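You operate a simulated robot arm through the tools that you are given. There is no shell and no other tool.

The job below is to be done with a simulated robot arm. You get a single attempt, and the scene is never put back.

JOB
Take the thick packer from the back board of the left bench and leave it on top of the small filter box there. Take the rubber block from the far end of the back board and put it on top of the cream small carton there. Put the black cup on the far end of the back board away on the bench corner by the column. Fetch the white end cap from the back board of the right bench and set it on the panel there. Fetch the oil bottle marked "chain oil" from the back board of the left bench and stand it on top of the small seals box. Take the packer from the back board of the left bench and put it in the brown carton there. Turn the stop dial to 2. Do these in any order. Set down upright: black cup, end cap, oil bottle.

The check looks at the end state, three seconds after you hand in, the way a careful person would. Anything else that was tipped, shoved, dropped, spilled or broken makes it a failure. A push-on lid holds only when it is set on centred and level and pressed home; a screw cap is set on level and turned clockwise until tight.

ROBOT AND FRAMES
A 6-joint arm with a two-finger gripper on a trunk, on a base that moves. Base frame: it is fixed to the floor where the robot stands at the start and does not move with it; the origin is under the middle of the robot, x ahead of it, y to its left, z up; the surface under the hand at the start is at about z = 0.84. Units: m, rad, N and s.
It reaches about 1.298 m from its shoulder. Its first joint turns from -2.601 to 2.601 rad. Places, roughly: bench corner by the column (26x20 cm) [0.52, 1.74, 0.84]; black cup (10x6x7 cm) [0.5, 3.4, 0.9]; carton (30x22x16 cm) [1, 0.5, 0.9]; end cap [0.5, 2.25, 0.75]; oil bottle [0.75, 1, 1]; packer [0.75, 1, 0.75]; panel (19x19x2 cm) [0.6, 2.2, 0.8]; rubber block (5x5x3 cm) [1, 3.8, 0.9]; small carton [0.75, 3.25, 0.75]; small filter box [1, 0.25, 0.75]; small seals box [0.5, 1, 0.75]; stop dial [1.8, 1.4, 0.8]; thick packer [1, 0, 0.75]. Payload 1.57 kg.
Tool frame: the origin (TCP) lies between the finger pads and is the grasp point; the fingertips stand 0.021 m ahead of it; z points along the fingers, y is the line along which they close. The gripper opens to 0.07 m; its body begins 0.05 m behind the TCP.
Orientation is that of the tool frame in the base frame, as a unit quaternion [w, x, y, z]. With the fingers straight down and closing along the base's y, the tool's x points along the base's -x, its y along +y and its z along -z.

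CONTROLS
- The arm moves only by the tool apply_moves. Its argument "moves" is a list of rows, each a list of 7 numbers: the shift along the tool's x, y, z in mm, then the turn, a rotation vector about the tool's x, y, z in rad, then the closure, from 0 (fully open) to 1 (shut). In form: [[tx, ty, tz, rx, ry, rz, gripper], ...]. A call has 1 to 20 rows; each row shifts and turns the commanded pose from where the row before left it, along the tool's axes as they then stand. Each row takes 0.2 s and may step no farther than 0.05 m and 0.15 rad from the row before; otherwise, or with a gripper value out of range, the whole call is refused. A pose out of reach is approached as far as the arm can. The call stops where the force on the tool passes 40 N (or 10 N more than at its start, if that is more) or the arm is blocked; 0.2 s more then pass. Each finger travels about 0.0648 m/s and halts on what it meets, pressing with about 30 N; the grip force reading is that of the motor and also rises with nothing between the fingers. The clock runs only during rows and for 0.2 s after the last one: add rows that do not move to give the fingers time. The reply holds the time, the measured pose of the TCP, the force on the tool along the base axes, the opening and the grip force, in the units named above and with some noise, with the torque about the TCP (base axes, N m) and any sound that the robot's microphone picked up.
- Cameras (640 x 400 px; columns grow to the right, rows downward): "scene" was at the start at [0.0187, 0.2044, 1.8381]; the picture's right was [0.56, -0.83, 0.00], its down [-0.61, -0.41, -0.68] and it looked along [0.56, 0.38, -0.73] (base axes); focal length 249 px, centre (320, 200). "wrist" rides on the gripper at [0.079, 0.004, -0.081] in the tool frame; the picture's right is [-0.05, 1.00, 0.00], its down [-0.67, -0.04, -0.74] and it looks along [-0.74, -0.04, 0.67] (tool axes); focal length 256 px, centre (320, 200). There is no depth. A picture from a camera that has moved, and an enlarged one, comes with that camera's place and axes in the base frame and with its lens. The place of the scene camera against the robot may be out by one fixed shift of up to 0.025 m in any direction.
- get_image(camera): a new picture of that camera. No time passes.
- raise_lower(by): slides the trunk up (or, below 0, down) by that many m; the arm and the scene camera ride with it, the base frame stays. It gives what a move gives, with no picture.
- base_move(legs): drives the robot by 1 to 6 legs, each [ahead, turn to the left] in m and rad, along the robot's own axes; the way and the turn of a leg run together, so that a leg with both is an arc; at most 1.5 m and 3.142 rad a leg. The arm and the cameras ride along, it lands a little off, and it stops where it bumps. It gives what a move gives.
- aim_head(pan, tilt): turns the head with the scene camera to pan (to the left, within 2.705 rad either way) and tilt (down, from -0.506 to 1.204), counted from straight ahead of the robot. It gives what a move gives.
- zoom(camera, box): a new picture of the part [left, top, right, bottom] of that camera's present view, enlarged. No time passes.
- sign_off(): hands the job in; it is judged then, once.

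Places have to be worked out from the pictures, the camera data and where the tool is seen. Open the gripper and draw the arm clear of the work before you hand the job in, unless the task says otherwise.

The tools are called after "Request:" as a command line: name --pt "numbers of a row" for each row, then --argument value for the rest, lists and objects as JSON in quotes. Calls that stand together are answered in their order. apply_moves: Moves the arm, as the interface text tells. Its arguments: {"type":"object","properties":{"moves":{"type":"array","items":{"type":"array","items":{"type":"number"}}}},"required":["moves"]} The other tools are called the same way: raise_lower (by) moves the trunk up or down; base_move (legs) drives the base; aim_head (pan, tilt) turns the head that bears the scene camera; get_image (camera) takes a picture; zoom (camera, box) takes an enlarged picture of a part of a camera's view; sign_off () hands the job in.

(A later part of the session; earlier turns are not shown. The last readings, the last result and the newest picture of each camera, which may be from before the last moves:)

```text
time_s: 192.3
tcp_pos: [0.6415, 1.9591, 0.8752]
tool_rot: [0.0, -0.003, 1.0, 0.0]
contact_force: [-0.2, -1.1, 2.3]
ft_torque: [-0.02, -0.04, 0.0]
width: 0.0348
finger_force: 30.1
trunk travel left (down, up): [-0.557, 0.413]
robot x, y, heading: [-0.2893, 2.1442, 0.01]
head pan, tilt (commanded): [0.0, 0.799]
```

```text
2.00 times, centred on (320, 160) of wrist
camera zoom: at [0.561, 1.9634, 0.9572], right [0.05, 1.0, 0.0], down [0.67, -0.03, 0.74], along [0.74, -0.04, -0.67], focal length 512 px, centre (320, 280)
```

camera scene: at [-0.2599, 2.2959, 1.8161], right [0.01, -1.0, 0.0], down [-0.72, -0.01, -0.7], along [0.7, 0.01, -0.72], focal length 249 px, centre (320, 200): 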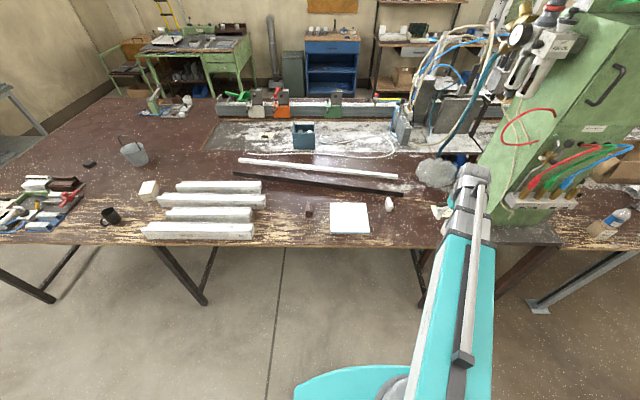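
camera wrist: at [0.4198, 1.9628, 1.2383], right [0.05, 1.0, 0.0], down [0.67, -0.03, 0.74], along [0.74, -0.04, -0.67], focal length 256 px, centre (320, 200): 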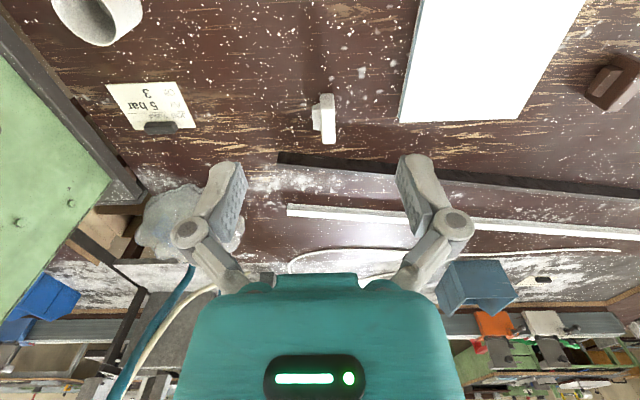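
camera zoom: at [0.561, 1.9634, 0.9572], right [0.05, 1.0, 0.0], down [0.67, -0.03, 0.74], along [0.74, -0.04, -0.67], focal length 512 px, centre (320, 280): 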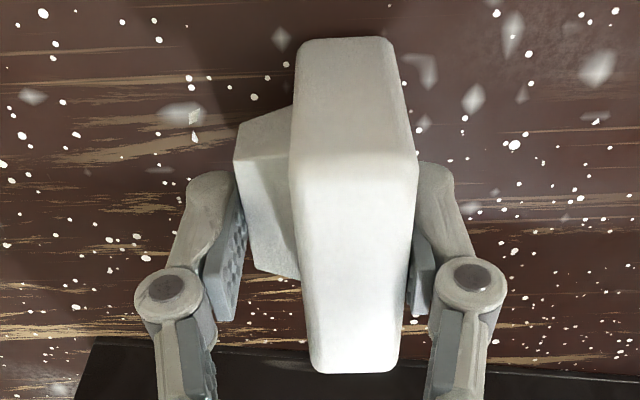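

The end cap is gripped upright (34.8 mm across plate and plug). I lift it and carry it over the panel.

Request:
raise_lower --by 0.1

Request:
apply_moves --pt "16.2 36 0 0 0 0 1" --pt "16.2 36 0 0 0 0 1" --pt "16.2 36 0 0 0 0 1" --pt "16.2 36 0 0 0 0 1" --pt "16.2 36 0 0 0 0 1" --pt "0 0 0 0 0 0 1"

Request:
get_image --camera "wrist"

Request:
zoom --camera "scene" --box '[270, 140, 470, 265]'

```text
time_s: 193.6
tcp_pos: [0.641, 1.9588, 0.9747]
tool_rot: [0.0, -0.003, 1.0, 0.0]
contact_force: [-0.3, 1.0, 0.3]
ft_torque: [0.05, 0.01, -0.04]
width: 0.0349
finger_force: 30.4
trunk travel left (down, up): [-0.657, 0.313]
robot x, y, heading: [-0.2917, 2.145, 0.008]
head pan, tilt (commanded): [0.0, 0.799]
```

```text
time_s: 195.0
tcp_pos: [0.5594, 2.1393, 0.9771]
tool_rot: [0.0, -0.003, 1.0, 0.0]
contact_force: [0.7, -0.1, -0.9]
ft_torque: [-0.01, -0.03, -0.01]
width: 0.0349
finger_force: 30.6
trunk travel left (down, up): [-0.657, 0.313]
robot x, y, heading: [-0.294, 2.1457, 0.004]
head pan, tilt (commanded): [0.0, 0.799]
```

```text
taken
camera wrist: at [0.4783, 2.1437, 1.0571], right [0.05, 1.0, 0.0], down [0.67, -0.03, 0.74], along [0.74, -0.04, -0.67], focal length 256 px, centre (320, 200)
```

wrist: 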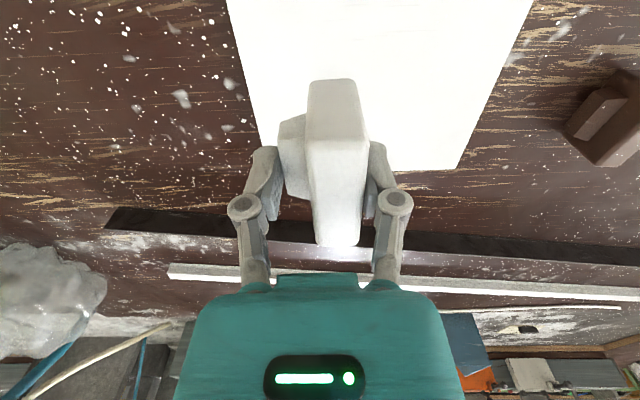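

```text
3.20 times, centred on (370, 202) of scene
camera zoom: at [-0.2598, 2.2964, 1.635], right [0.01, -1.0, 0.0], down [-0.72, -0.01, -0.7], along [0.7, 0.01, -0.72], focal length 797 px, centre (160, 192)
```

zoom: 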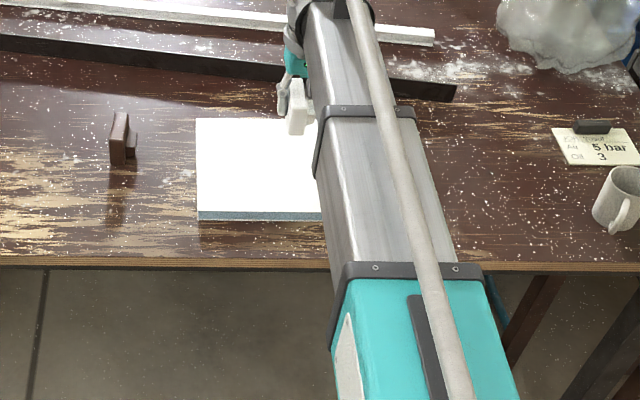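

The panel spans x 0.46–0.655, y 2.084–2.275. I centre over it and lower until nearly in contact.

Request:
apply_moves --pt "2 38 0 0 0 0 1" --pt "0 0 0 0 0 0 1"

Request:
raise_lower --by -0.074

Request:
raise_lower --by -0.004

```text
time_s: 195.6
tcp_pos: [0.5559, 2.1782, 0.975]
tool_rot: [0.0, -0.003, 1.0, 0.001]
contact_force: [-0.9, -0.1, -0.4]
ft_torque: [0.0, 0.01, 0.03]
width: 0.0349
finger_force: 30.4
trunk travel left (down, up): [-0.657, 0.313]
robot x, y, heading: [-0.29, 2.1464, 0.009]
head pan, tilt (commanded): [0.0, 0.799]
```

```text
time_s: 196.7
tcp_pos: [0.5564, 2.1766, 0.9016]
tool_rot: [0.001, -0.004, 1.0, 0.0]
contact_force: [0.3, -0.2, -0.4]
ft_torque: [0.01, -0.02, 0.01]
width: 0.0349
finger_force: 29.5
trunk travel left (down, up): [-0.583, 0.387]
robot x, y, heading: [-0.2958, 2.1476, 0.005]
head pan, tilt (commanded): [0.0, 0.799]
```

```text
time_s: 197.2
tcp_pos: [0.5568, 2.1765, 0.8977]
tool_rot: [0.0, -0.003, 1.0, 0.001]
contact_force: [-0.3, 0.1, -0.6]
ft_torque: [-0.05, -0.02, 0.05]
width: 0.0351
finger_force: 29.9
trunk travel left (down, up): [-0.579, 0.391]
robot x, y, heading: [-0.2905, 2.1463, 0.008]
head pan, tilt (commanded): [0.0, 0.799]
```

No contact yet; I step down 2–3 mm more.

Request:
raise_lower --by -0.0025

Request:
zoom --camera "wrist" --box '[200, 40, 440, 190]'

```text
time_s: 197.8
tcp_pos: [0.5563, 2.1771, 0.896]
tool_rot: [-0.001, -0.002, 1.0, 0.0]
contact_force: [2.2, -0.2, 8.1]
ft_torque: [0.09, -0.05, -0.03]
width: 0.0348
finger_force: 30.4
trunk travel left (down, up): [-0.576, 0.394]
robot x, y, heading: [-0.2932, 2.1459, 0.009]
head pan, tilt (commanded): [0.0, 0.799]
```

```text
2.67 times, centred on (320, 115) of wrist
camera zoom: at [0.4759, 2.1813, 0.9771], right [0.05, 1.0, 0.0], down [0.67, -0.03, 0.75], along [0.74, -0.04, -0.67], focal length 683 px, centre (320, 427)
```

zoom: 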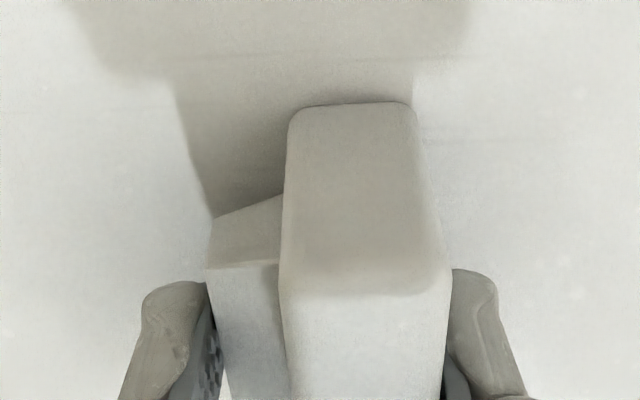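

Contact at 8 N: the cap stands on the panel. I open slowly and lift off.

Request:
apply_moves --pt "0 0 0 0 0 0 0.48" --pt "0 0 0 0 0 0 0.4" --pt "0 0 0 0 0 0 0.2" --pt "0 0 0 0 0 0 0" --pt "0 0 0 0 0 0 0"

Request:
zoom --camera "wrist" --box '[160, 60, 480, 260]'

Request:
raise_lower --by 0.26

Request:
get_image --camera "wrist"

```text
time_s: 199.0
tcp_pos: [0.5567, 2.1772, 0.8946]
tool_rot: [0.0, -0.003, 1.0, 0.0]
contact_force: [0.2, -0.7, 0.3]
ft_torque: [-0.02, 0.03, -0.01]
width: 0.0699
finger_force: 0.0
trunk travel left (down, up): [-0.576, 0.394]
robot x, y, heading: [-0.2886, 2.1493, 0.004]
head pan, tilt (commanded): [0.0, 0.799]
```

```text
2.00 times, centred on (320, 160) of wrist
camera zoom: at [0.4762, 2.1813, 0.9766], right [0.05, 1.0, 0.0], down [0.67, -0.03, 0.74], along [0.74, -0.04, -0.67], focal length 512 px, centre (320, 280)
```

zoom: 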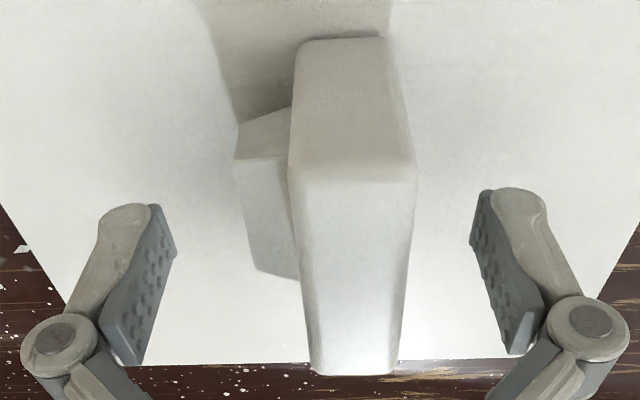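

```text
time_s: 201.6
tcp_pos: [0.5564, 2.1781, 1.1545]
tool_rot: [0.0, -0.002, 1.0, 0.0]
contact_force: [0.3, 0.0, 0.4]
ft_torque: [0.01, 0.0, -0.03]
width: 0.0701
finger_force: 0.1
trunk travel left (down, up): [-0.836, 0.134]
robot x, y, heading: [-0.291, 2.1473, 0.01]
head pan, tilt (commanded): [0.0, 0.799]
```

```text
taken
camera wrist: at [0.4763, 2.1813, 1.2365], right [0.05, 1.0, 0.0], down [0.67, -0.03, 0.74], along [0.74, -0.04, -0.67], focal length 256 px, centre (320, 200)
```

wrist: 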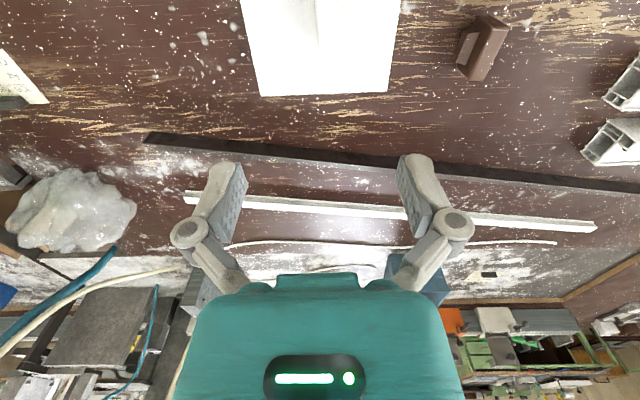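

The end cap stands on the panel. I retract and drive on to the far end of the bench, near y = 3.35.

Request:
apply_moves --pt "46.5 -7 0 0 0 0 0" --pt "46.5 -7 0 0 0 0 0" --pt "46.5 -7 0 0 0 0 0" --pt "46.5 -7 0 0 0 0 0" --pt "0 0 0 0 0 0 0"

Request:
zoom --camera "scene" --box '[270, 140, 470, 265]'

Request:
base_move --legs '[[0, 1.5608], [1.2, 0], [0, -1.5708]]'

Request:
aim_head --pan 0.1 --tilt 0.75

Request:
get_image --camera "scene"

```text
time_s: 202.8
tcp_pos: [0.3715, 2.148, 1.1554]
tool_rot: [0.0, -0.003, 1.0, 0.0]
contact_force: [0.2, -0.2, 0.2]
ft_torque: [0.01, 0.01, 0.01]
width: 0.0699
finger_force: 0.0
trunk travel left (down, up): [-0.836, 0.134]
robot x, y, heading: [-0.2902, 2.148, 0.009]
head pan, tilt (commanded): [0.0, 0.799]
```

```text
3.20 times, centred on (370, 202) of scene
camera zoom: at [-0.2594, 2.296, 1.8146], right [0.01, -1.0, 0.0], down [-0.72, -0.01, -0.7], along [0.7, 0.01, -0.72], focal length 797 px, centre (160, 192)
```

zoom: 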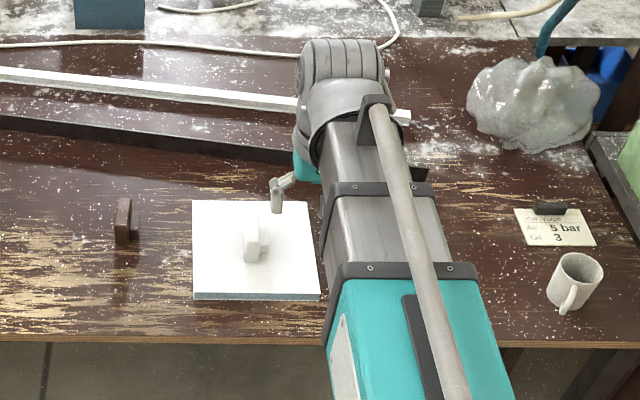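

```text
time_s: 221.7
tcp_pos: [0.371, 3.3797, 1.1558]
tool_rot: [0.001, 0.004, 1.0, 0.0]
contact_force: [-0.7, -0.1, 0.8]
ft_torque: [-0.02, 0.02, 0.0]
width: 0.0699
finger_force: 0.1
trunk travel left (down, up): [-0.836, 0.134]
robot x, y, heading: [-0.2906, 3.3869, -0.004]
head pan, tilt (commanded): [0.0, 0.799]
```

```text
time_s: 222.4
tcp_pos: [0.3704, 3.3781, 1.155]
tool_rot: [0.0, 0.003, 1.0, 0.0]
contact_force: [0.3, 0.2, -0.4]
ft_torque: [0.0, 0.0, 0.01]
width: 0.07
finger_force: 0.1
trunk travel left (down, up): [-0.836, 0.134]
robot x, y, heading: [-0.2911, 3.3876, -0.005]
head pan, tilt (commanded): [0.099, 0.75]
```

```text
taken
camera scene: at [-0.2556, 3.5417, 1.8186], right [0.1, -1.0, 0.0], down [-0.68, -0.06, -0.73], along [0.73, 0.07, -0.68], focal length 249 px, centre (320, 200)
```

scene: 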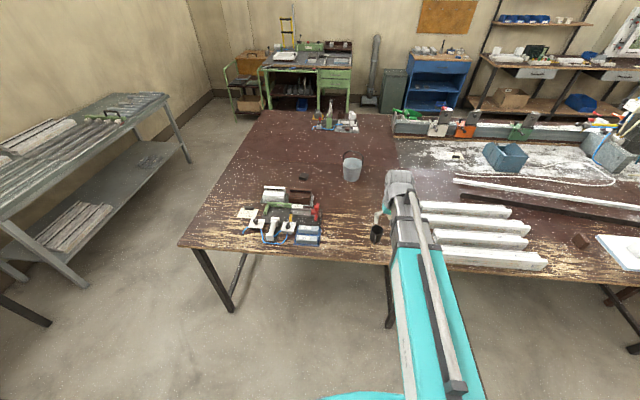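

I zoom on the far-end objects for heights and places.

Request:
zoom --camera "scene" --box '[220, 140, 420, 265]'

Request:
get_image --camera "wrist"

```text
3.20 times, centred on (320, 202) of scene
camera zoom: at [-0.2556, 3.5417, 1.8186], right [0.1, -1.0, 0.0], down [-0.68, -0.06, -0.73], along [0.73, 0.07, -0.68], focal length 797 px, centre (320, 192)
```

zoom: 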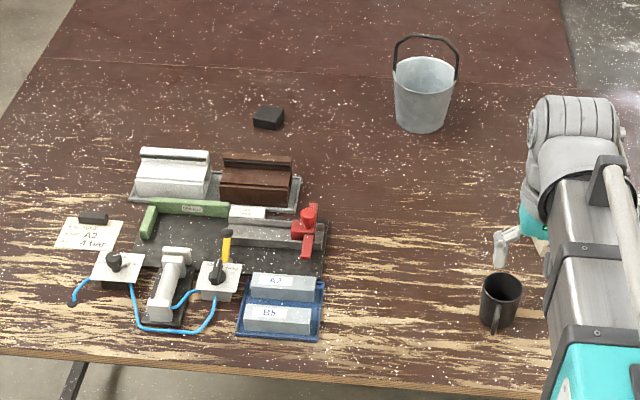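

```text
taken
camera wrist: at [0.2915, 3.3833, 1.2367], right [0.06, 1.0, 0.0], down [0.67, -0.04, 0.74], along [0.74, -0.04, -0.67], focal length 256 px, centre (320, 200)
```

wrist: 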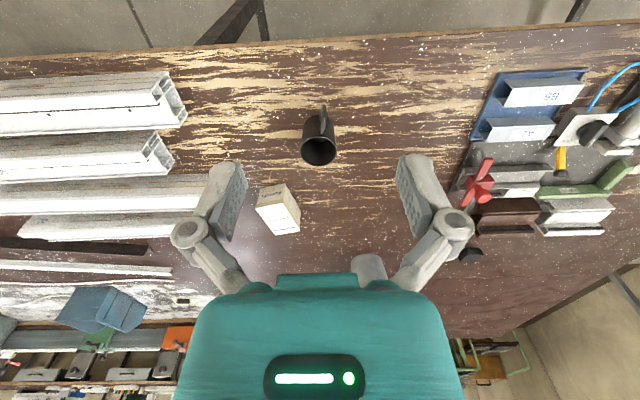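

The rubber block is near (0.98, 3.77), bucket at (1.03, 3.475), the fixture spans y ≥ 3.63 and is low. I drive forward 0.24 m and reach over toward the block.

Request:
base_move --legs '[[0.24, 0]]'

Request:
apply_moves --pt "-37 40 0 0 0 0 0" --pt "-37 40 0 0 0 0 0" --pt "-37 40 0 0 0 0 0" --pt "-37 40 0 0 0 0 0" --pt "-37 40 0 0 0 0 0" --pt "-37 40 0 0 0 0 0" --pt "-37 40 0 0 0 0 0" --pt "-37 40 0 0 0 0 0" --pt "0 0 0 0 0 0 0"

Request:
get_image --camera "wrist"

Request:
get_image --camera "scene"

```text
time_s: 224.4
tcp_pos: [0.6145, 3.377, 1.1542]
tool_rot: [0.0, 0.004, 1.0, 0.0]
contact_force: [0.3, -0.7, -0.4]
ft_torque: [-0.02, 0.02, 0.02]
width: 0.0699
finger_force: 0.1
trunk travel left (down, up): [-0.836, 0.134]
robot x, y, heading: [-0.0485, 3.3843, -0.003]
head pan, tilt (commanded): [0.099, 0.75]
```

```text
refused: row 1 steps farther than a row can; nothing moved
```

```text
taken
camera wrist: at [0.5338, 3.3824, 1.2364], right [0.06, 1.0, 0.0], down [0.67, -0.04, 0.74], along [0.74, -0.05, -0.67], focal length 256 px, centre (320, 200)
```

wrist: 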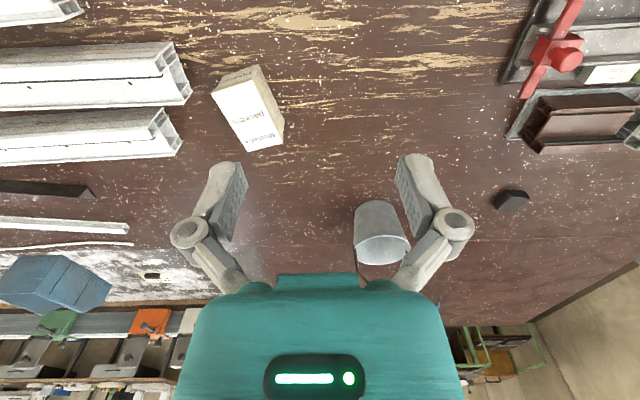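

```text
taken
camera scene: at [-0.0131, 3.5408, 1.8186], right [0.1, -1.0, 0.0], down [-0.68, -0.07, -0.73], along [0.73, 0.07, -0.68], focal length 249 px, centre (320, 200)
```

scene: 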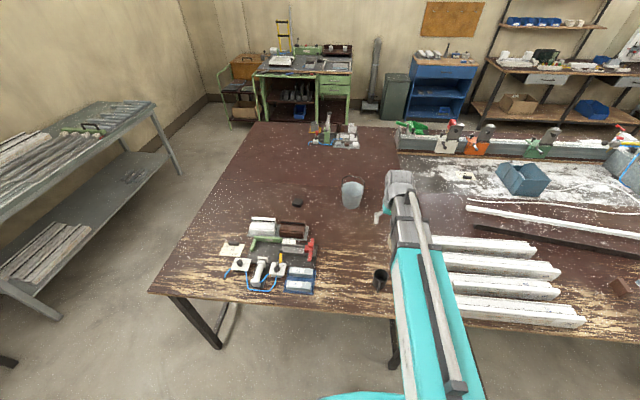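

I redo that move with smaller steps.

Request:
apply_moves --pt "-25.9 36.1 0 0 0 0 0" --pt "-25.9 36.1 0 0 0 0 0" --pt "-25.9 36.1 0 0 0 0 0" --pt "-25.9 36.1 0 0 0 0 0" --pt "-25.9 36.1 0 0 0 0 0" --pt "-25.9 36.1 0 0 0 0 0" --pt "-25.9 36.1 0 0 0 0 0" --pt "-25.9 36.1 0 0 0 0 0" --pt "-25.9 36.1 0 0 0 0 0" --pt "0 0 0 0 0 0 0"

Request:
get_image --camera "wrist"

Request:
zoom --camera "wrist" --box '[290, 60, 418, 160]'

```text
time_s: 226.6
tcp_pos: [0.8479, 3.6996, 1.1545]
tool_rot: [0.0, 0.004, 1.0, 0.0]
contact_force: [0.7, 0.6, 0.5]
ft_torque: [-0.01, 0.02, -0.04]
width: 0.0698
finger_force: 0.0
trunk travel left (down, up): [-0.836, 0.134]
robot x, y, heading: [-0.0479, 3.3842, -0.004]
head pan, tilt (commanded): [0.099, 0.75]
```

```text
taken
camera wrist: at [0.7679, 3.706, 1.2368], right [0.06, 1.0, 0.0], down [0.67, -0.04, 0.74], along [0.74, -0.05, -0.67], focal length 256 px, centre (320, 200)
```

wrist: 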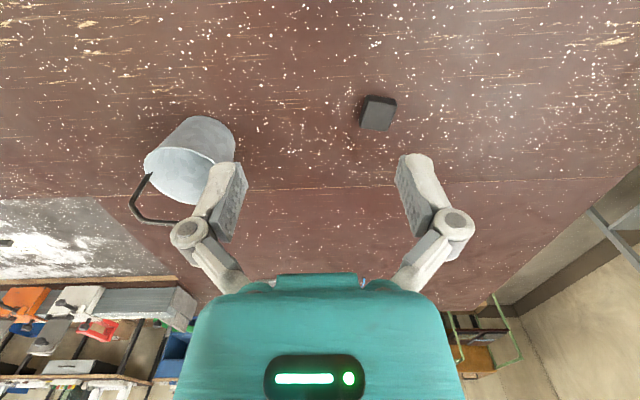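

```text
4.00 times, centred on (354, 110) of wrist
camera zoom: at [0.7679, 3.706, 1.2368], right [0.06, 1.0, 0.0], down [0.67, -0.04, 0.74], along [0.74, -0.05, -0.67], focal length 1024 px, centre (184, 560)
```

zoom: 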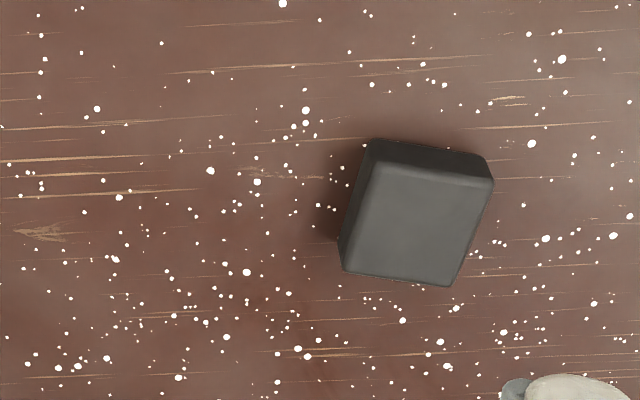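

The block (48 mm square, top z≈0.87) is at (0.9855, 3.783), yawed ~12°. I go over it, match its yaw, and lower.

Request:
apply_moves --pt "-34.2 21.1 0 0 0 0 0" --pt "-34.2 21.1 0 0 0 0 0" --pt "-34.2 21.1 0 0 0 0 0" --pt "-34.2 21.1 0 0 0 0 0" --pt "0 0 0 0 0 0.1 0" --pt "0 0 0 0 0 0.1 0" --pt "0 0 0 0 0 0 0"

Request:
raise_lower --by -0.2

Request:
get_image --camera "wrist"

Request:
zoom --camera "scene" --box '[220, 140, 420, 265]'

```text
time_s: 228.2
tcp_pos: [0.9853, 3.7832, 1.1555]
tool_rot: [-0.001, 0.104, 0.995, -0.001]
contact_force: [0.1, 0.1, 0.4]
ft_torque: [-0.02, 0.0, 0.02]
width: 0.0699
finger_force: 0.0
trunk travel left (down, up): [-0.836, 0.134]
robot x, y, heading: [-0.049, 3.3837, -0.003]
head pan, tilt (commanded): [0.099, 0.75]
```

```text
time_s: 230.4
tcp_pos: [0.9856, 3.7842, 0.9552]
tool_rot: [0.0, 0.103, 0.995, 0.0]
contact_force: [-0.9, -0.5, 0.3]
ft_torque: [-0.01, -0.02, -0.01]
width: 0.07
finger_force: 0.1
trunk travel left (down, up): [-0.636, 0.334]
robot x, y, heading: [-0.0473, 3.3843, -0.005]
head pan, tilt (commanded): [0.099, 0.75]
```

```text
taken
camera wrist: at [0.9083, 3.8047, 1.0366], right [0.26, 0.97, 0.0], down [0.64, -0.17, 0.74], along [0.72, -0.19, -0.67], focal length 256 px, centre (320, 200)
```

wrist: 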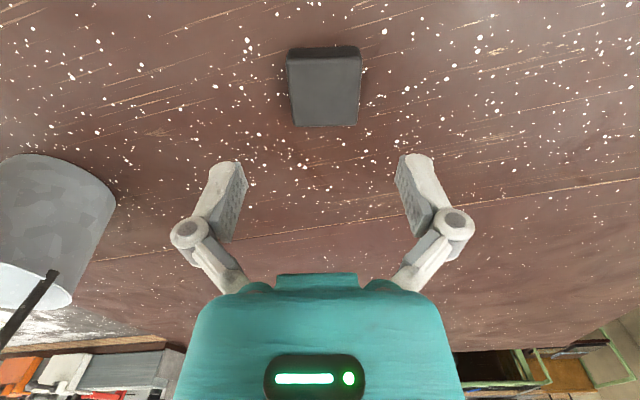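

```text
3.20 times, centred on (320, 202) of scene
camera zoom: at [-0.0137, 3.5409, 1.6186], right [0.1, -1.0, 0.0], down [-0.68, -0.07, -0.73], along [0.73, 0.07, -0.68], focal length 797 px, centre (320, 192)
```

zoom: 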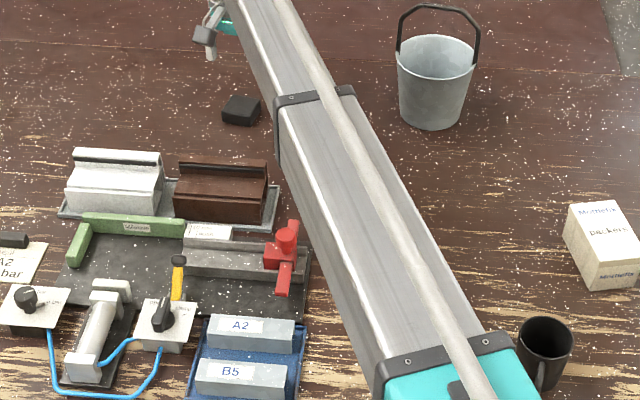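

Aligned except ~3.5 mm in tool y; I correct, lower to grasp height, and close.

Request:
apply_moves --pt "0 3.5 0 0 0 0 0" --pt "0 0 0 0 0 0 0"

Request:
raise_lower --by -0.05

Request:
raise_lower --by -0.038

Request:
zoom --camera "wrist" --box '[160, 60, 480, 260]'

Request:
zoom --camera "scene" --box '[220, 100, 420, 265]'

```text
time_s: 231.0
tcp_pos: [0.9868, 3.7869, 0.9551]
tool_rot: [0.0, 0.104, 0.995, 0.0]
contact_force: [0.2, -0.1, -0.1]
ft_torque: [-0.02, 0.0, 0.0]
width: 0.0701
finger_force: 0.1
trunk travel left (down, up): [-0.636, 0.334]
robot x, y, heading: [-0.0491, 3.388, -0.003]
head pan, tilt (commanded): [0.099, 0.75]
```

```text
time_s: 231.9
tcp_pos: [0.9867, 3.7875, 0.9046]
tool_rot: [-0.001, 0.104, 0.995, 0.0]
contact_force: [-0.4, -0.7, -0.1]
ft_torque: [0.02, 0.01, -0.02]
width: 0.0698
finger_force: 0.1
trunk travel left (down, up): [-0.586, 0.384]
robot x, y, heading: [-0.0505, 3.3837, -0.002]
head pan, tilt (commanded): [0.099, 0.75]
```

```text
time_s: 232.7
tcp_pos: [0.9857, 3.7871, 0.8681]
tool_rot: [0.0, 0.103, 0.995, -0.001]
contact_force: [-0.6, 0.5, -0.4]
ft_torque: [-0.05, 0.0, 0.0]
width: 0.0699
finger_force: 0.1
trunk travel left (down, up): [-0.548, 0.422]
robot x, y, heading: [-0.0511, 3.3871, -0.001]
head pan, tilt (commanded): [0.099, 0.75]
```

```text
2.00 times, centred on (320, 160) of wrist
camera zoom: at [0.909, 3.8081, 0.9486], right [0.26, 0.97, 0.0], down [0.64, -0.17, 0.74], along [0.72, -0.19, -0.67], focal length 512 px, centre (320, 280)
```

zoom: 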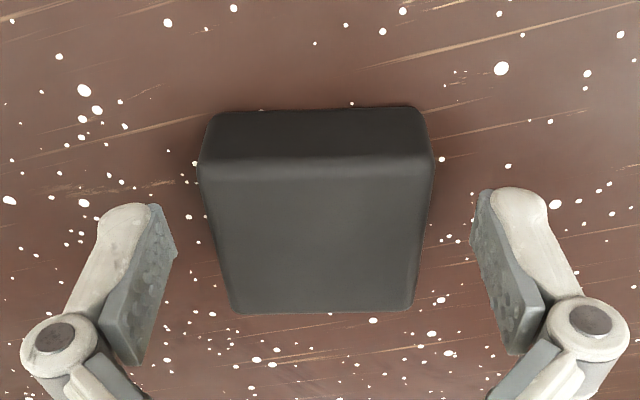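

```text
2.42 times, centred on (320, 182) of scene
camera zoom: at [-0.0138, 3.5408, 1.5306], right [0.1, -1.0, 0.0], down [-0.68, -0.07, -0.73], along [0.73, 0.07, -0.68], focal length 604 px, centre (320, 242)
```

zoom: 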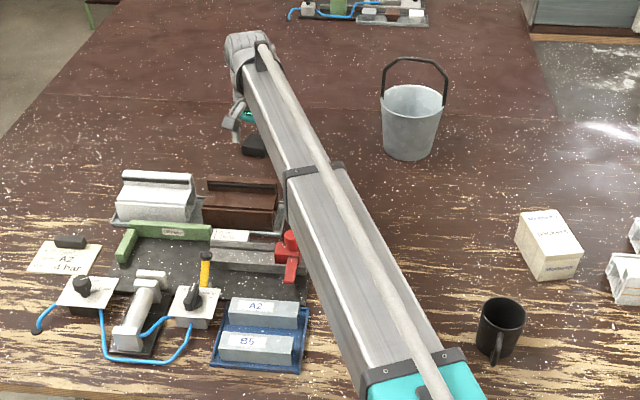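

The block is between the pads and the arm is clear of the fixture. I close and lift.

Request:
apply_moves --pt "0 0 0 0 0 0 0.5" --pt "0 0 0 0 0 0 1" --pt "0 0 0 0 0 0 1" --pt "0 0 0 0 0 0 1"

Request:
raise_lower --by 0.2

Request:
get_image --camera "wrist"

```text
time_s: 233.7
tcp_pos: [0.9879, 3.786, 0.8676]
tool_rot: [0.0, 0.104, 0.995, 0.0]
contact_force: [0.5, -1.9, 3.9]
ft_torque: [-0.13, 0.01, 0.0]
width: 0.0493
finger_force: 29.5
trunk travel left (down, up): [-0.548, 0.422]
robot x, y, heading: [-0.0505, 3.3885, -0.008]
head pan, tilt (commanded): [0.099, 0.75]
```

```text
time_s: 235.9
tcp_pos: [0.9864, 3.7878, 1.0662]
tool_rot: [0.0, 0.104, 0.995, 0.0]
contact_force: [-0.1, 0.0, -1.0]
ft_torque: [0.0, 0.04, 0.02]
width: 0.0493
finger_force: 29.9
trunk travel left (down, up): [-0.748, 0.222]
robot x, y, heading: [-0.05, 3.3857, -0.001]
head pan, tilt (commanded): [0.099, 0.75]
```

```text
taken
camera wrist: at [0.9093, 3.8083, 1.1483], right [0.26, 0.97, 0.0], down [0.65, -0.17, 0.74], along [0.72, -0.19, -0.67], focal length 256 px, centre (320, 200)
```

wrist: 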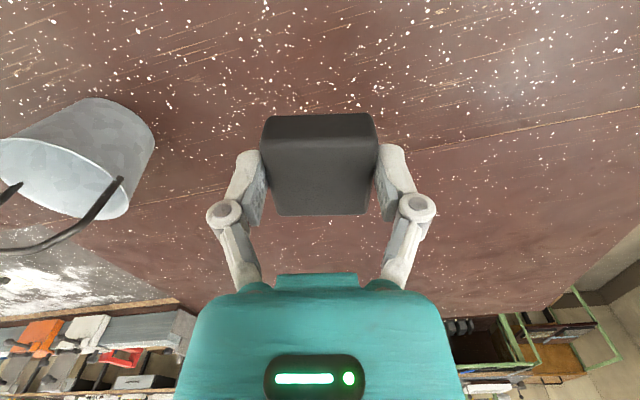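

The block is held (49 mm). I bring it back toward the cream carton, stopping beside it to view it.

Request:
apply_moves --pt "24.9 -39.8 0 0 0 0 1" --pt "24.9 -39.8 0 0 0 0 1" --pt "24.9 -39.8 0 0 0 0 1" --pt "24.9 -39.8 0 0 0 0 1" --pt "24.9 -39.8 0 0 0 0 1" --pt "24.9 -39.8 0 0 0 0 1" --pt "24.9 -39.8 0 0 0 0 1" --pt "24.9 -39.8 0 0 0 0 1" --pt "24.9 -39.8 0 0 0 0 1" --pt "24.9 -39.8 0 0 0 0 1" --pt "0 0 0 0 0 0 1"

Request:
get_image --camera "wrist"

Request:
get_image --camera "scene"

```text
time_s: 238.3
tcp_pos: [0.6609, 3.4489, 1.0678]
tool_rot: [0.001, 0.104, 0.995, 0.001]
contact_force: [-0.2, 0.1, -0.1]
ft_torque: [0.01, 0.01, 0.0]
width: 0.0492
finger_force: 29.6
trunk travel left (down, up): [-0.748, 0.222]
robot x, y, heading: [-0.051, 3.3858, -0.002]
head pan, tilt (commanded): [0.099, 0.75]
```

```text
taken
camera wrist: at [0.5833, 3.4687, 1.1486], right [0.26, 0.97, 0.0], down [0.65, -0.17, 0.74], along [0.72, -0.19, -0.67], focal length 256 px, centre (320, 200)
```

wrist: 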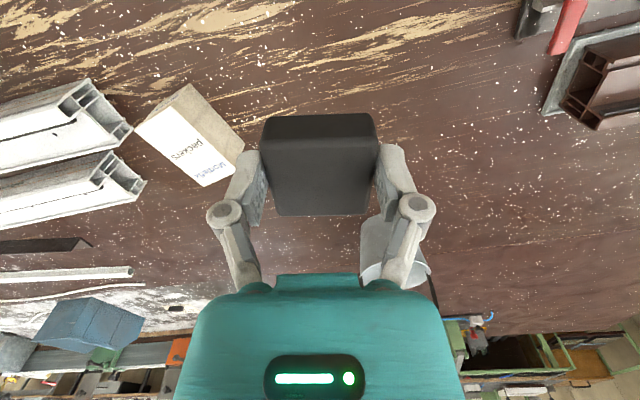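

```text
taken
camera scene: at [-0.0137, 3.5406, 1.7306], right [0.1, -1.0, 0.0], down [-0.68, -0.07, -0.73], along [0.73, 0.07, -0.68], focal length 249 px, centre (320, 200)
```

scene: 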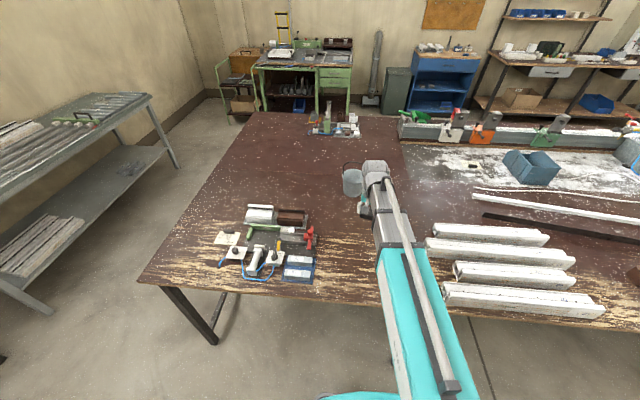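

Request:
zoom --camera "wrist" --box '[110, 60, 270, 200]'

```text
2.86 times, centred on (190, 130) of wrist
camera zoom: at [0.5833, 3.4687, 1.1486], right [0.26, 0.97, 0.0], down [0.65, -0.17, 0.74], along [0.72, -0.19, -0.67], focal length 731 px, centre (691, 400)
```

zoom: 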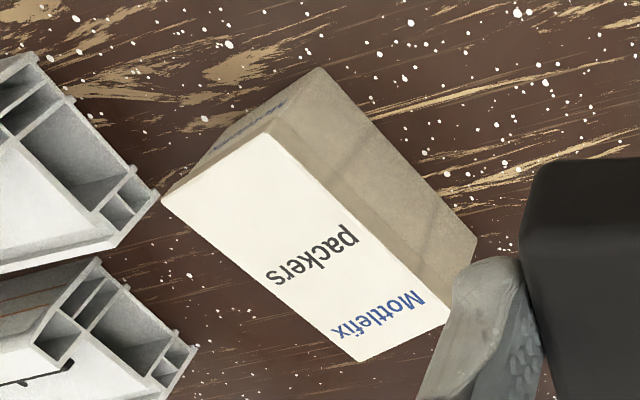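

The cream carton ("packers") top is ~100×57 mm, centred at (0.728, 3.266), top z≈0.897, yawed ~11°. I move the block over it and align.

Request:
apply_moves --pt "-25.9 -41.3 0 0 0 0 1" --pt "-25.9 -41.3 0 0 0 0 1" --pt "-25.9 -41.3 0 0 0 0 1" --pt "-25.9 -41.3 0 0 0 0 1" --pt "0 0 0 0 0 -0.1327 1" --pt "0 0 0 0 0 -0.1327 1" --pt "0 0 0 0 0 -0.1327 1" --pt "0 0 0 0 0 0 1"

Request:
raise_lower --by -0.09

Request:
get_image --camera "wrist"

Request:
zoom --camera "scene" --box '[330, 140, 530, 300]'

```text
time_s: 240.1
tcp_pos: [0.7281, 3.2661, 1.0661]
tool_rot: [0.0, -0.096, 0.995, 0.0]
contact_force: [-0.4, 0.6, -0.9]
ft_torque: [0.01, -0.01, -0.03]
width: 0.0493
finger_force: 29.7
trunk travel left (down, up): [-0.748, 0.222]
robot x, y, heading: [-0.0524, 3.3813, -0.007]
head pan, tilt (commanded): [0.099, 0.75]
```

```text
time_s: 241.3
tcp_pos: [0.7276, 3.2673, 0.9765]
tool_rot: [0.0, -0.095, 0.995, -0.001]
contact_force: [0.3, -0.6, -0.5]
ft_torque: [0.04, -0.02, -0.02]
width: 0.0492
finger_force: 29.7
trunk travel left (down, up): [-0.658, 0.312]
robot x, y, heading: [-0.0496, 3.3846, -0.001]
head pan, tilt (commanded): [0.099, 0.75]
```

```text
taken
camera wrist: at [0.6491, 3.2554, 1.0587], right [-0.14, 0.99, 0.0], down [0.66, 0.09, 0.74], along [0.74, 0.1, -0.67], focal length 256 px, centre (320, 200)
```

wrist: 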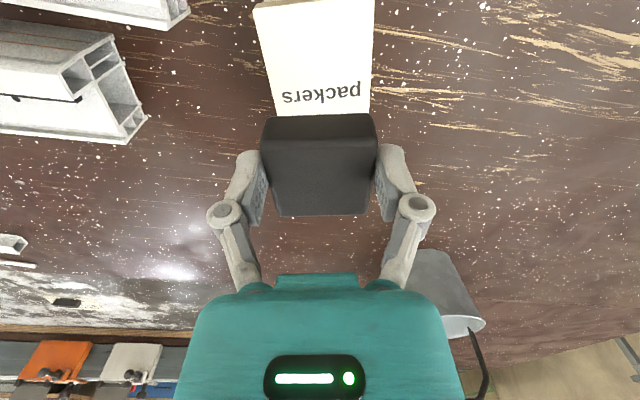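

```text
2.50 times, centred on (430, 220) of scene
camera zoom: at [-0.0138, 3.5408, 1.6406], right [0.1, -1.0, 0.0], down [-0.68, -0.07, -0.73], along [0.73, 0.07, -0.68], focal length 623 px, centre (45, 150)
```

zoom: 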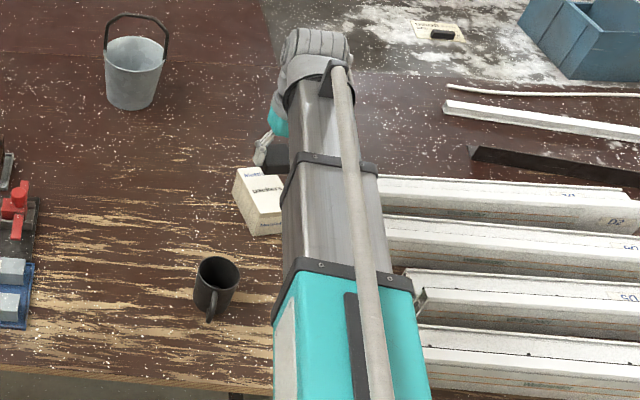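

The block is centred and aligned above the carton. I lower to near contact, then in small steps.

Request:
raise_lower --by -0.047

Request:
raise_lower --by -0.004

```text
time_s: 242.2
tcp_pos: [0.7294, 3.2655, 0.9301]
tool_rot: [0.0, -0.095, 0.996, 0.0]
contact_force: [0.7, -0.4, -0.7]
ft_torque: [0.02, -0.01, 0.01]
width: 0.0491
finger_force: 30.6
trunk travel left (down, up): [-0.611, 0.359]
robot x, y, heading: [-0.0521, 3.3793, -0.004]
head pan, tilt (commanded): [0.099, 0.75]
```

```text
time_s: 242.8
tcp_pos: [0.7279, 3.2665, 0.9272]
tool_rot: [0.001, -0.095, 0.995, 0.0]
contact_force: [5.8, -0.2, 19.5]
ft_torque: [-0.05, -0.12, -0.02]
width: 0.0493
finger_force: 29.1
trunk travel left (down, up): [-0.607, 0.363]
robot x, y, heading: [-0.0495, 3.3855, -0.003]
head pan, tilt (commanded): [0.099, 0.75]
```

Contact (19.5 N). I ease up 1 mm, open only part-way, and check.

Request:
raise_lower --by 0.001

Request:
apply_moves --pt "0 0 0 0 0 0 0.25" --pt "0 0 0 0 0 0 0.15" --pt "0 0 0 0 0 0 0.12" --pt "0 0 0 0 0 0 0.12"

Request:
get_image --camera "wrist"

Request:
raise_lower --by 0.22

Request:
get_image --camera "wrist"

```text
time_s: 243.3
tcp_pos: [0.7287, 3.2661, 0.9282]
tool_rot: [0.001, -0.095, 0.995, 0.0]
contact_force: [2.8, -1.8, 9.0]
ft_torque: [-0.06, -0.12, -0.03]
width: 0.0494
finger_force: 30.2
trunk travel left (down, up): [-0.608, 0.362]
robot x, y, heading: [-0.0492, 3.3804, -0.003]
head pan, tilt (commanded): [0.099, 0.75]
```

```text
time_s: 244.3
tcp_pos: [0.7281, 3.2654, 0.9267]
tool_rot: [0.0, -0.095, 0.995, 0.0]
contact_force: [0.1, 0.2, 0.0]
ft_torque: [-0.02, 0.04, -0.03]
width: 0.0616
finger_force: 0.1
trunk travel left (down, up): [-0.608, 0.362]
robot x, y, heading: [-0.0492, 3.3879, -0.004]
head pan, tilt (commanded): [0.099, 0.75]
```

```text
taken
camera wrist: at [0.6491, 3.2554, 1.0086], right [-0.14, 0.99, 0.0], down [0.66, 0.09, 0.74], along [0.74, 0.1, -0.67], focal length 256 px, centre (320, 200)
```

wrist: 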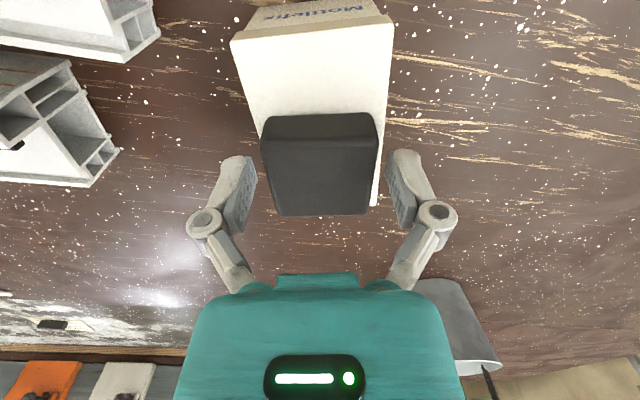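

```text
time_s: 246.6
tcp_pos: [0.728, 3.2654, 1.1465]
tool_rot: [0.001, -0.095, 0.995, 0.0]
contact_force: [-0.1, 0.3, -0.4]
ft_torque: [-0.01, -0.03, -0.01]
width: 0.0616
finger_force: 0.0
trunk travel left (down, up): [-0.828, 0.142]
robot x, y, heading: [-0.0515, 3.3867, -0.006]
head pan, tilt (commanded): [0.099, 0.75]
```

```text
taken
camera wrist: at [0.6492, 3.2554, 1.2286], right [-0.14, 0.99, 0.0], down [0.66, 0.09, 0.74], along [0.74, 0.1, -0.67], focal length 256 px, centre (320, 200)
```

wrist: 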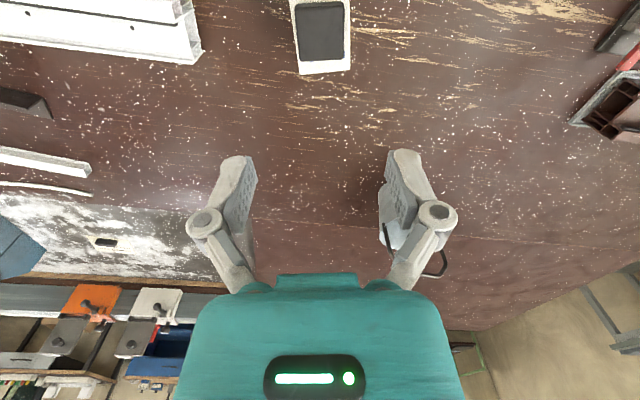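

The block sits squarely on the cream carton. Now the black cup: I back the robot 0.2 m so the cup is within a comfortable radius, and look at it.

Request:
base_move --legs '[[-0.22, 0]]'

Request:
apply_moves --pt "30 30 0 0 0 0.048 0" --pt "30 30 0 0 0 0.048 0" --pt "30 30 0 0 0 0.048 0" --pt "30 10 0 0 0 0.048 0" --pt "0 0 0 0 0 0 0"

Request:
get_image --camera "wrist"

Request:
zoom --camera "scene" --box '[330, 140, 490, 260]'

```text
time_s: 248.6
tcp_pos: [0.5064, 3.2682, 1.147]
tool_rot: [0.0, -0.095, 0.995, -0.001]
contact_force: [-0.5, 0.1, 0.8]
ft_torque: [0.01, 0.02, 0.01]
width: 0.0613
finger_force: 0.1
trunk travel left (down, up): [-0.828, 0.142]
robot x, y, heading: [-0.2705, 3.3873, -0.01]
head pan, tilt (commanded): [0.099, 0.75]
```

```text
time_s: 249.8
tcp_pos: [0.3747, 3.3538, 1.1467]
tool_rot: [0.0, 0.001, 1.0, 0.0]
contact_force: [0.0, -0.1, -0.6]
ft_torque: [0.02, 0.0, -0.02]
width: 0.0702
finger_force: 0.0
trunk travel left (down, up): [-0.828, 0.142]
robot x, y, heading: [-0.2722, 3.3817, -0.001]
head pan, tilt (commanded): [0.099, 0.75]
```

```text
taken
camera wrist: at [0.2941, 3.3575, 1.2286], right [0.05, 1.0, 0.0], down [0.67, -0.04, 0.74], along [0.74, -0.04, -0.67], focal length 256 px, centre (320, 200)
```

wrist: 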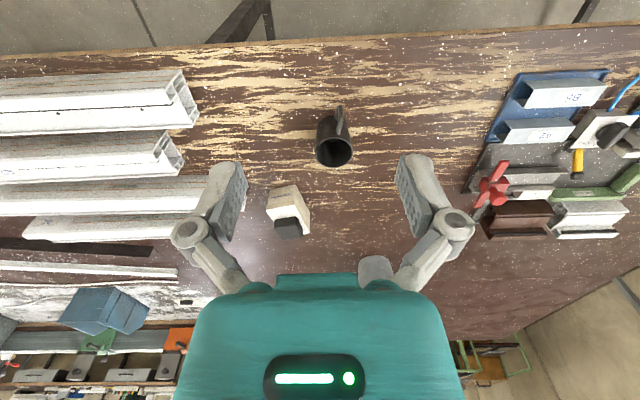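

```text
3.33 times, centred on (410, 200) of scene
camera zoom: at [-0.2353, 3.5416, 1.8106], right [0.1, -1.0, 0.0], down [-0.68, -0.07, -0.73], along [0.73, 0.07, -0.68], focal length 831 px, centre (20, 200)
```

zoom: 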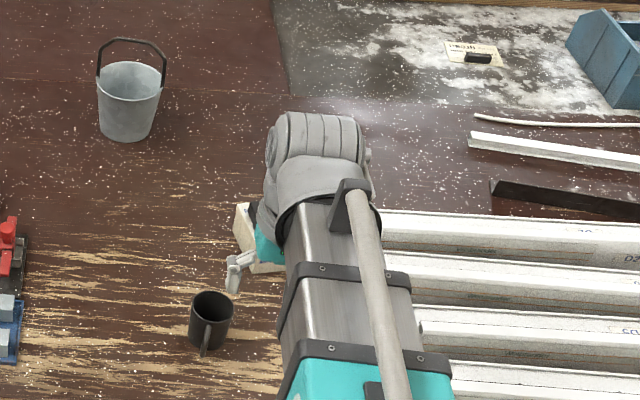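

I zoom on the cup.

Request:
zoom --camera "wrist" --box '[280, 85, 392, 185]'

```text
4.00 times, centred on (336, 135) of wrist
camera zoom: at [0.2941, 3.3575, 1.2286], right [0.05, 1.0, 0.0], down [0.67, -0.04, 0.74], along [0.74, -0.04, -0.67], focal length 1024 px, centre (256, 460)
```

zoom: 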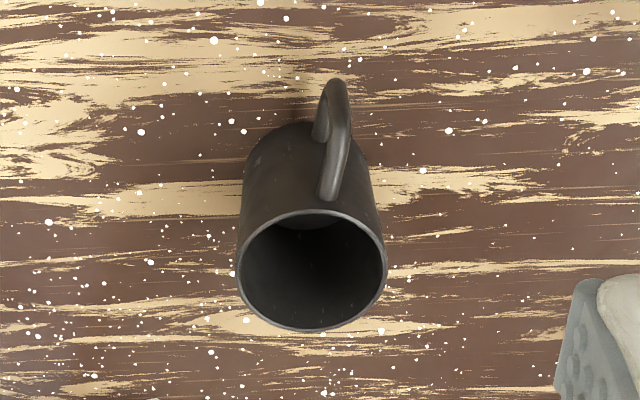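

The cup is centred at about (0.540, 3.365), 58 mm wide, handle toward -x. I move over it with fingers closing along y and lower to check centring.

Request:
apply_moves --pt "-41.3 2.8 0 0 0 0 0" --pt "-41.3 2.8 0 0 0 0 0" --pt "-41.3 2.8 0 0 0 0 0" --pt "-41.3 2.8 0 0 0 0 0" --pt "0 0 0 0 0 0 0"

Request:
raise_lower --by -0.16

Request:
get_image --camera "wrist"

Request:
zoom --camera "wrist" --box '[200, 40, 440, 190]'

```text
time_s: 250.9
tcp_pos: [0.5395, 3.3644, 1.148]
tool_rot: [0.0, 0.001, 1.0, 0.0]
contact_force: [-0.2, 0.3, 0.7]
ft_torque: [-0.05, 0.03, 0.0]
width: 0.0699
finger_force: 0.1
trunk travel left (down, up): [-0.828, 0.142]
robot x, y, heading: [-0.2687, 3.3854, -0.008]
head pan, tilt (commanded): [0.099, 0.75]
```

```text
time_s: 252.8
tcp_pos: [0.5387, 3.3646, 0.9876]
tool_rot: [-0.001, 0.0, 1.0, 0.0]
contact_force: [0.0, -0.3, 0.2]
ft_torque: [0.0, -0.01, -0.01]
width: 0.0701
finger_force: 0.0
trunk travel left (down, up): [-0.668, 0.302]
robot x, y, heading: [-0.2672, 3.3863, -0.002]
head pan, tilt (commanded): [0.099, 0.75]
```

```text
taken
camera wrist: at [0.4595, 3.3685, 1.0687], right [0.05, 1.0, 0.0], down [0.67, -0.04, 0.74], along [0.74, -0.04, -0.67], focal length 256 px, centre (320, 200)
```

wrist: 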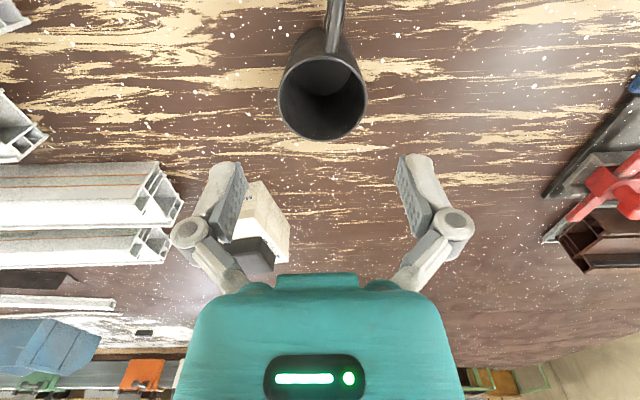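

```text
2.67 times, centred on (320, 115) of wrist
camera zoom: at [0.4595, 3.3685, 1.0687], right [0.05, 1.0, 0.0], down [0.67, -0.04, 0.74], along [0.74, -0.04, -0.67], focal length 683 px, centre (320, 427)
```

zoom: 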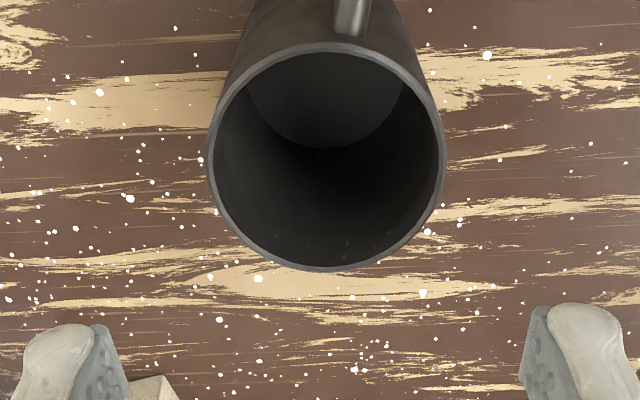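

The cup is 1.6 mm off in +y; I correct, lower to just above the rim, and check the finger gaps.

Request:
apply_moves --pt "0 1.6 0 0 0 0 0" --pt "0 0 0 0 0 0 0"

Request:
raise_lower --by -0.05

Request:
zoom --camera "wrist" --box '[160, 60, 480, 260]'

```text
time_s: 253.4
tcp_pos: [0.5398, 3.3651, 0.9877]
tool_rot: [0.0, 0.001, 1.0, 0.0]
contact_force: [-0.3, -0.3, 0.0]
ft_torque: [0.0, -0.03, 0.01]
width: 0.0702
finger_force: 0.0
trunk travel left (down, up): [-0.668, 0.302]
robot x, y, heading: [-0.2741, 3.3883, -0.001]
head pan, tilt (commanded): [0.099, 0.75]
```

```text
time_s: 254.3
tcp_pos: [0.5386, 3.3662, 0.9365]
tool_rot: [0.001, 0.0, 1.0, 0.0]
contact_force: [0.1, 0.7, -0.5]
ft_torque: [0.04, -0.01, -0.01]
width: 0.0701
finger_force: 0.0
trunk travel left (down, up): [-0.618, 0.352]
robot x, y, heading: [-0.2684, 3.3843, -0.002]
head pan, tilt (commanded): [0.099, 0.75]
```

```text
2.00 times, centred on (320, 160) of wrist
camera zoom: at [0.4595, 3.3703, 1.0187], right [0.05, 1.0, 0.0], down [0.67, -0.04, 0.74], along [0.74, -0.04, -0.67], focal length 512 px, centre (320, 280)
```

zoom: 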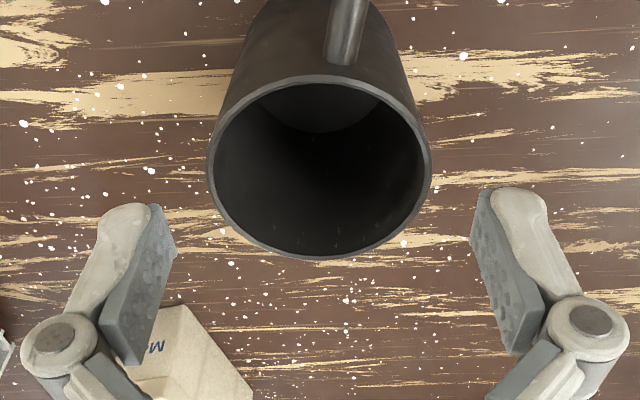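

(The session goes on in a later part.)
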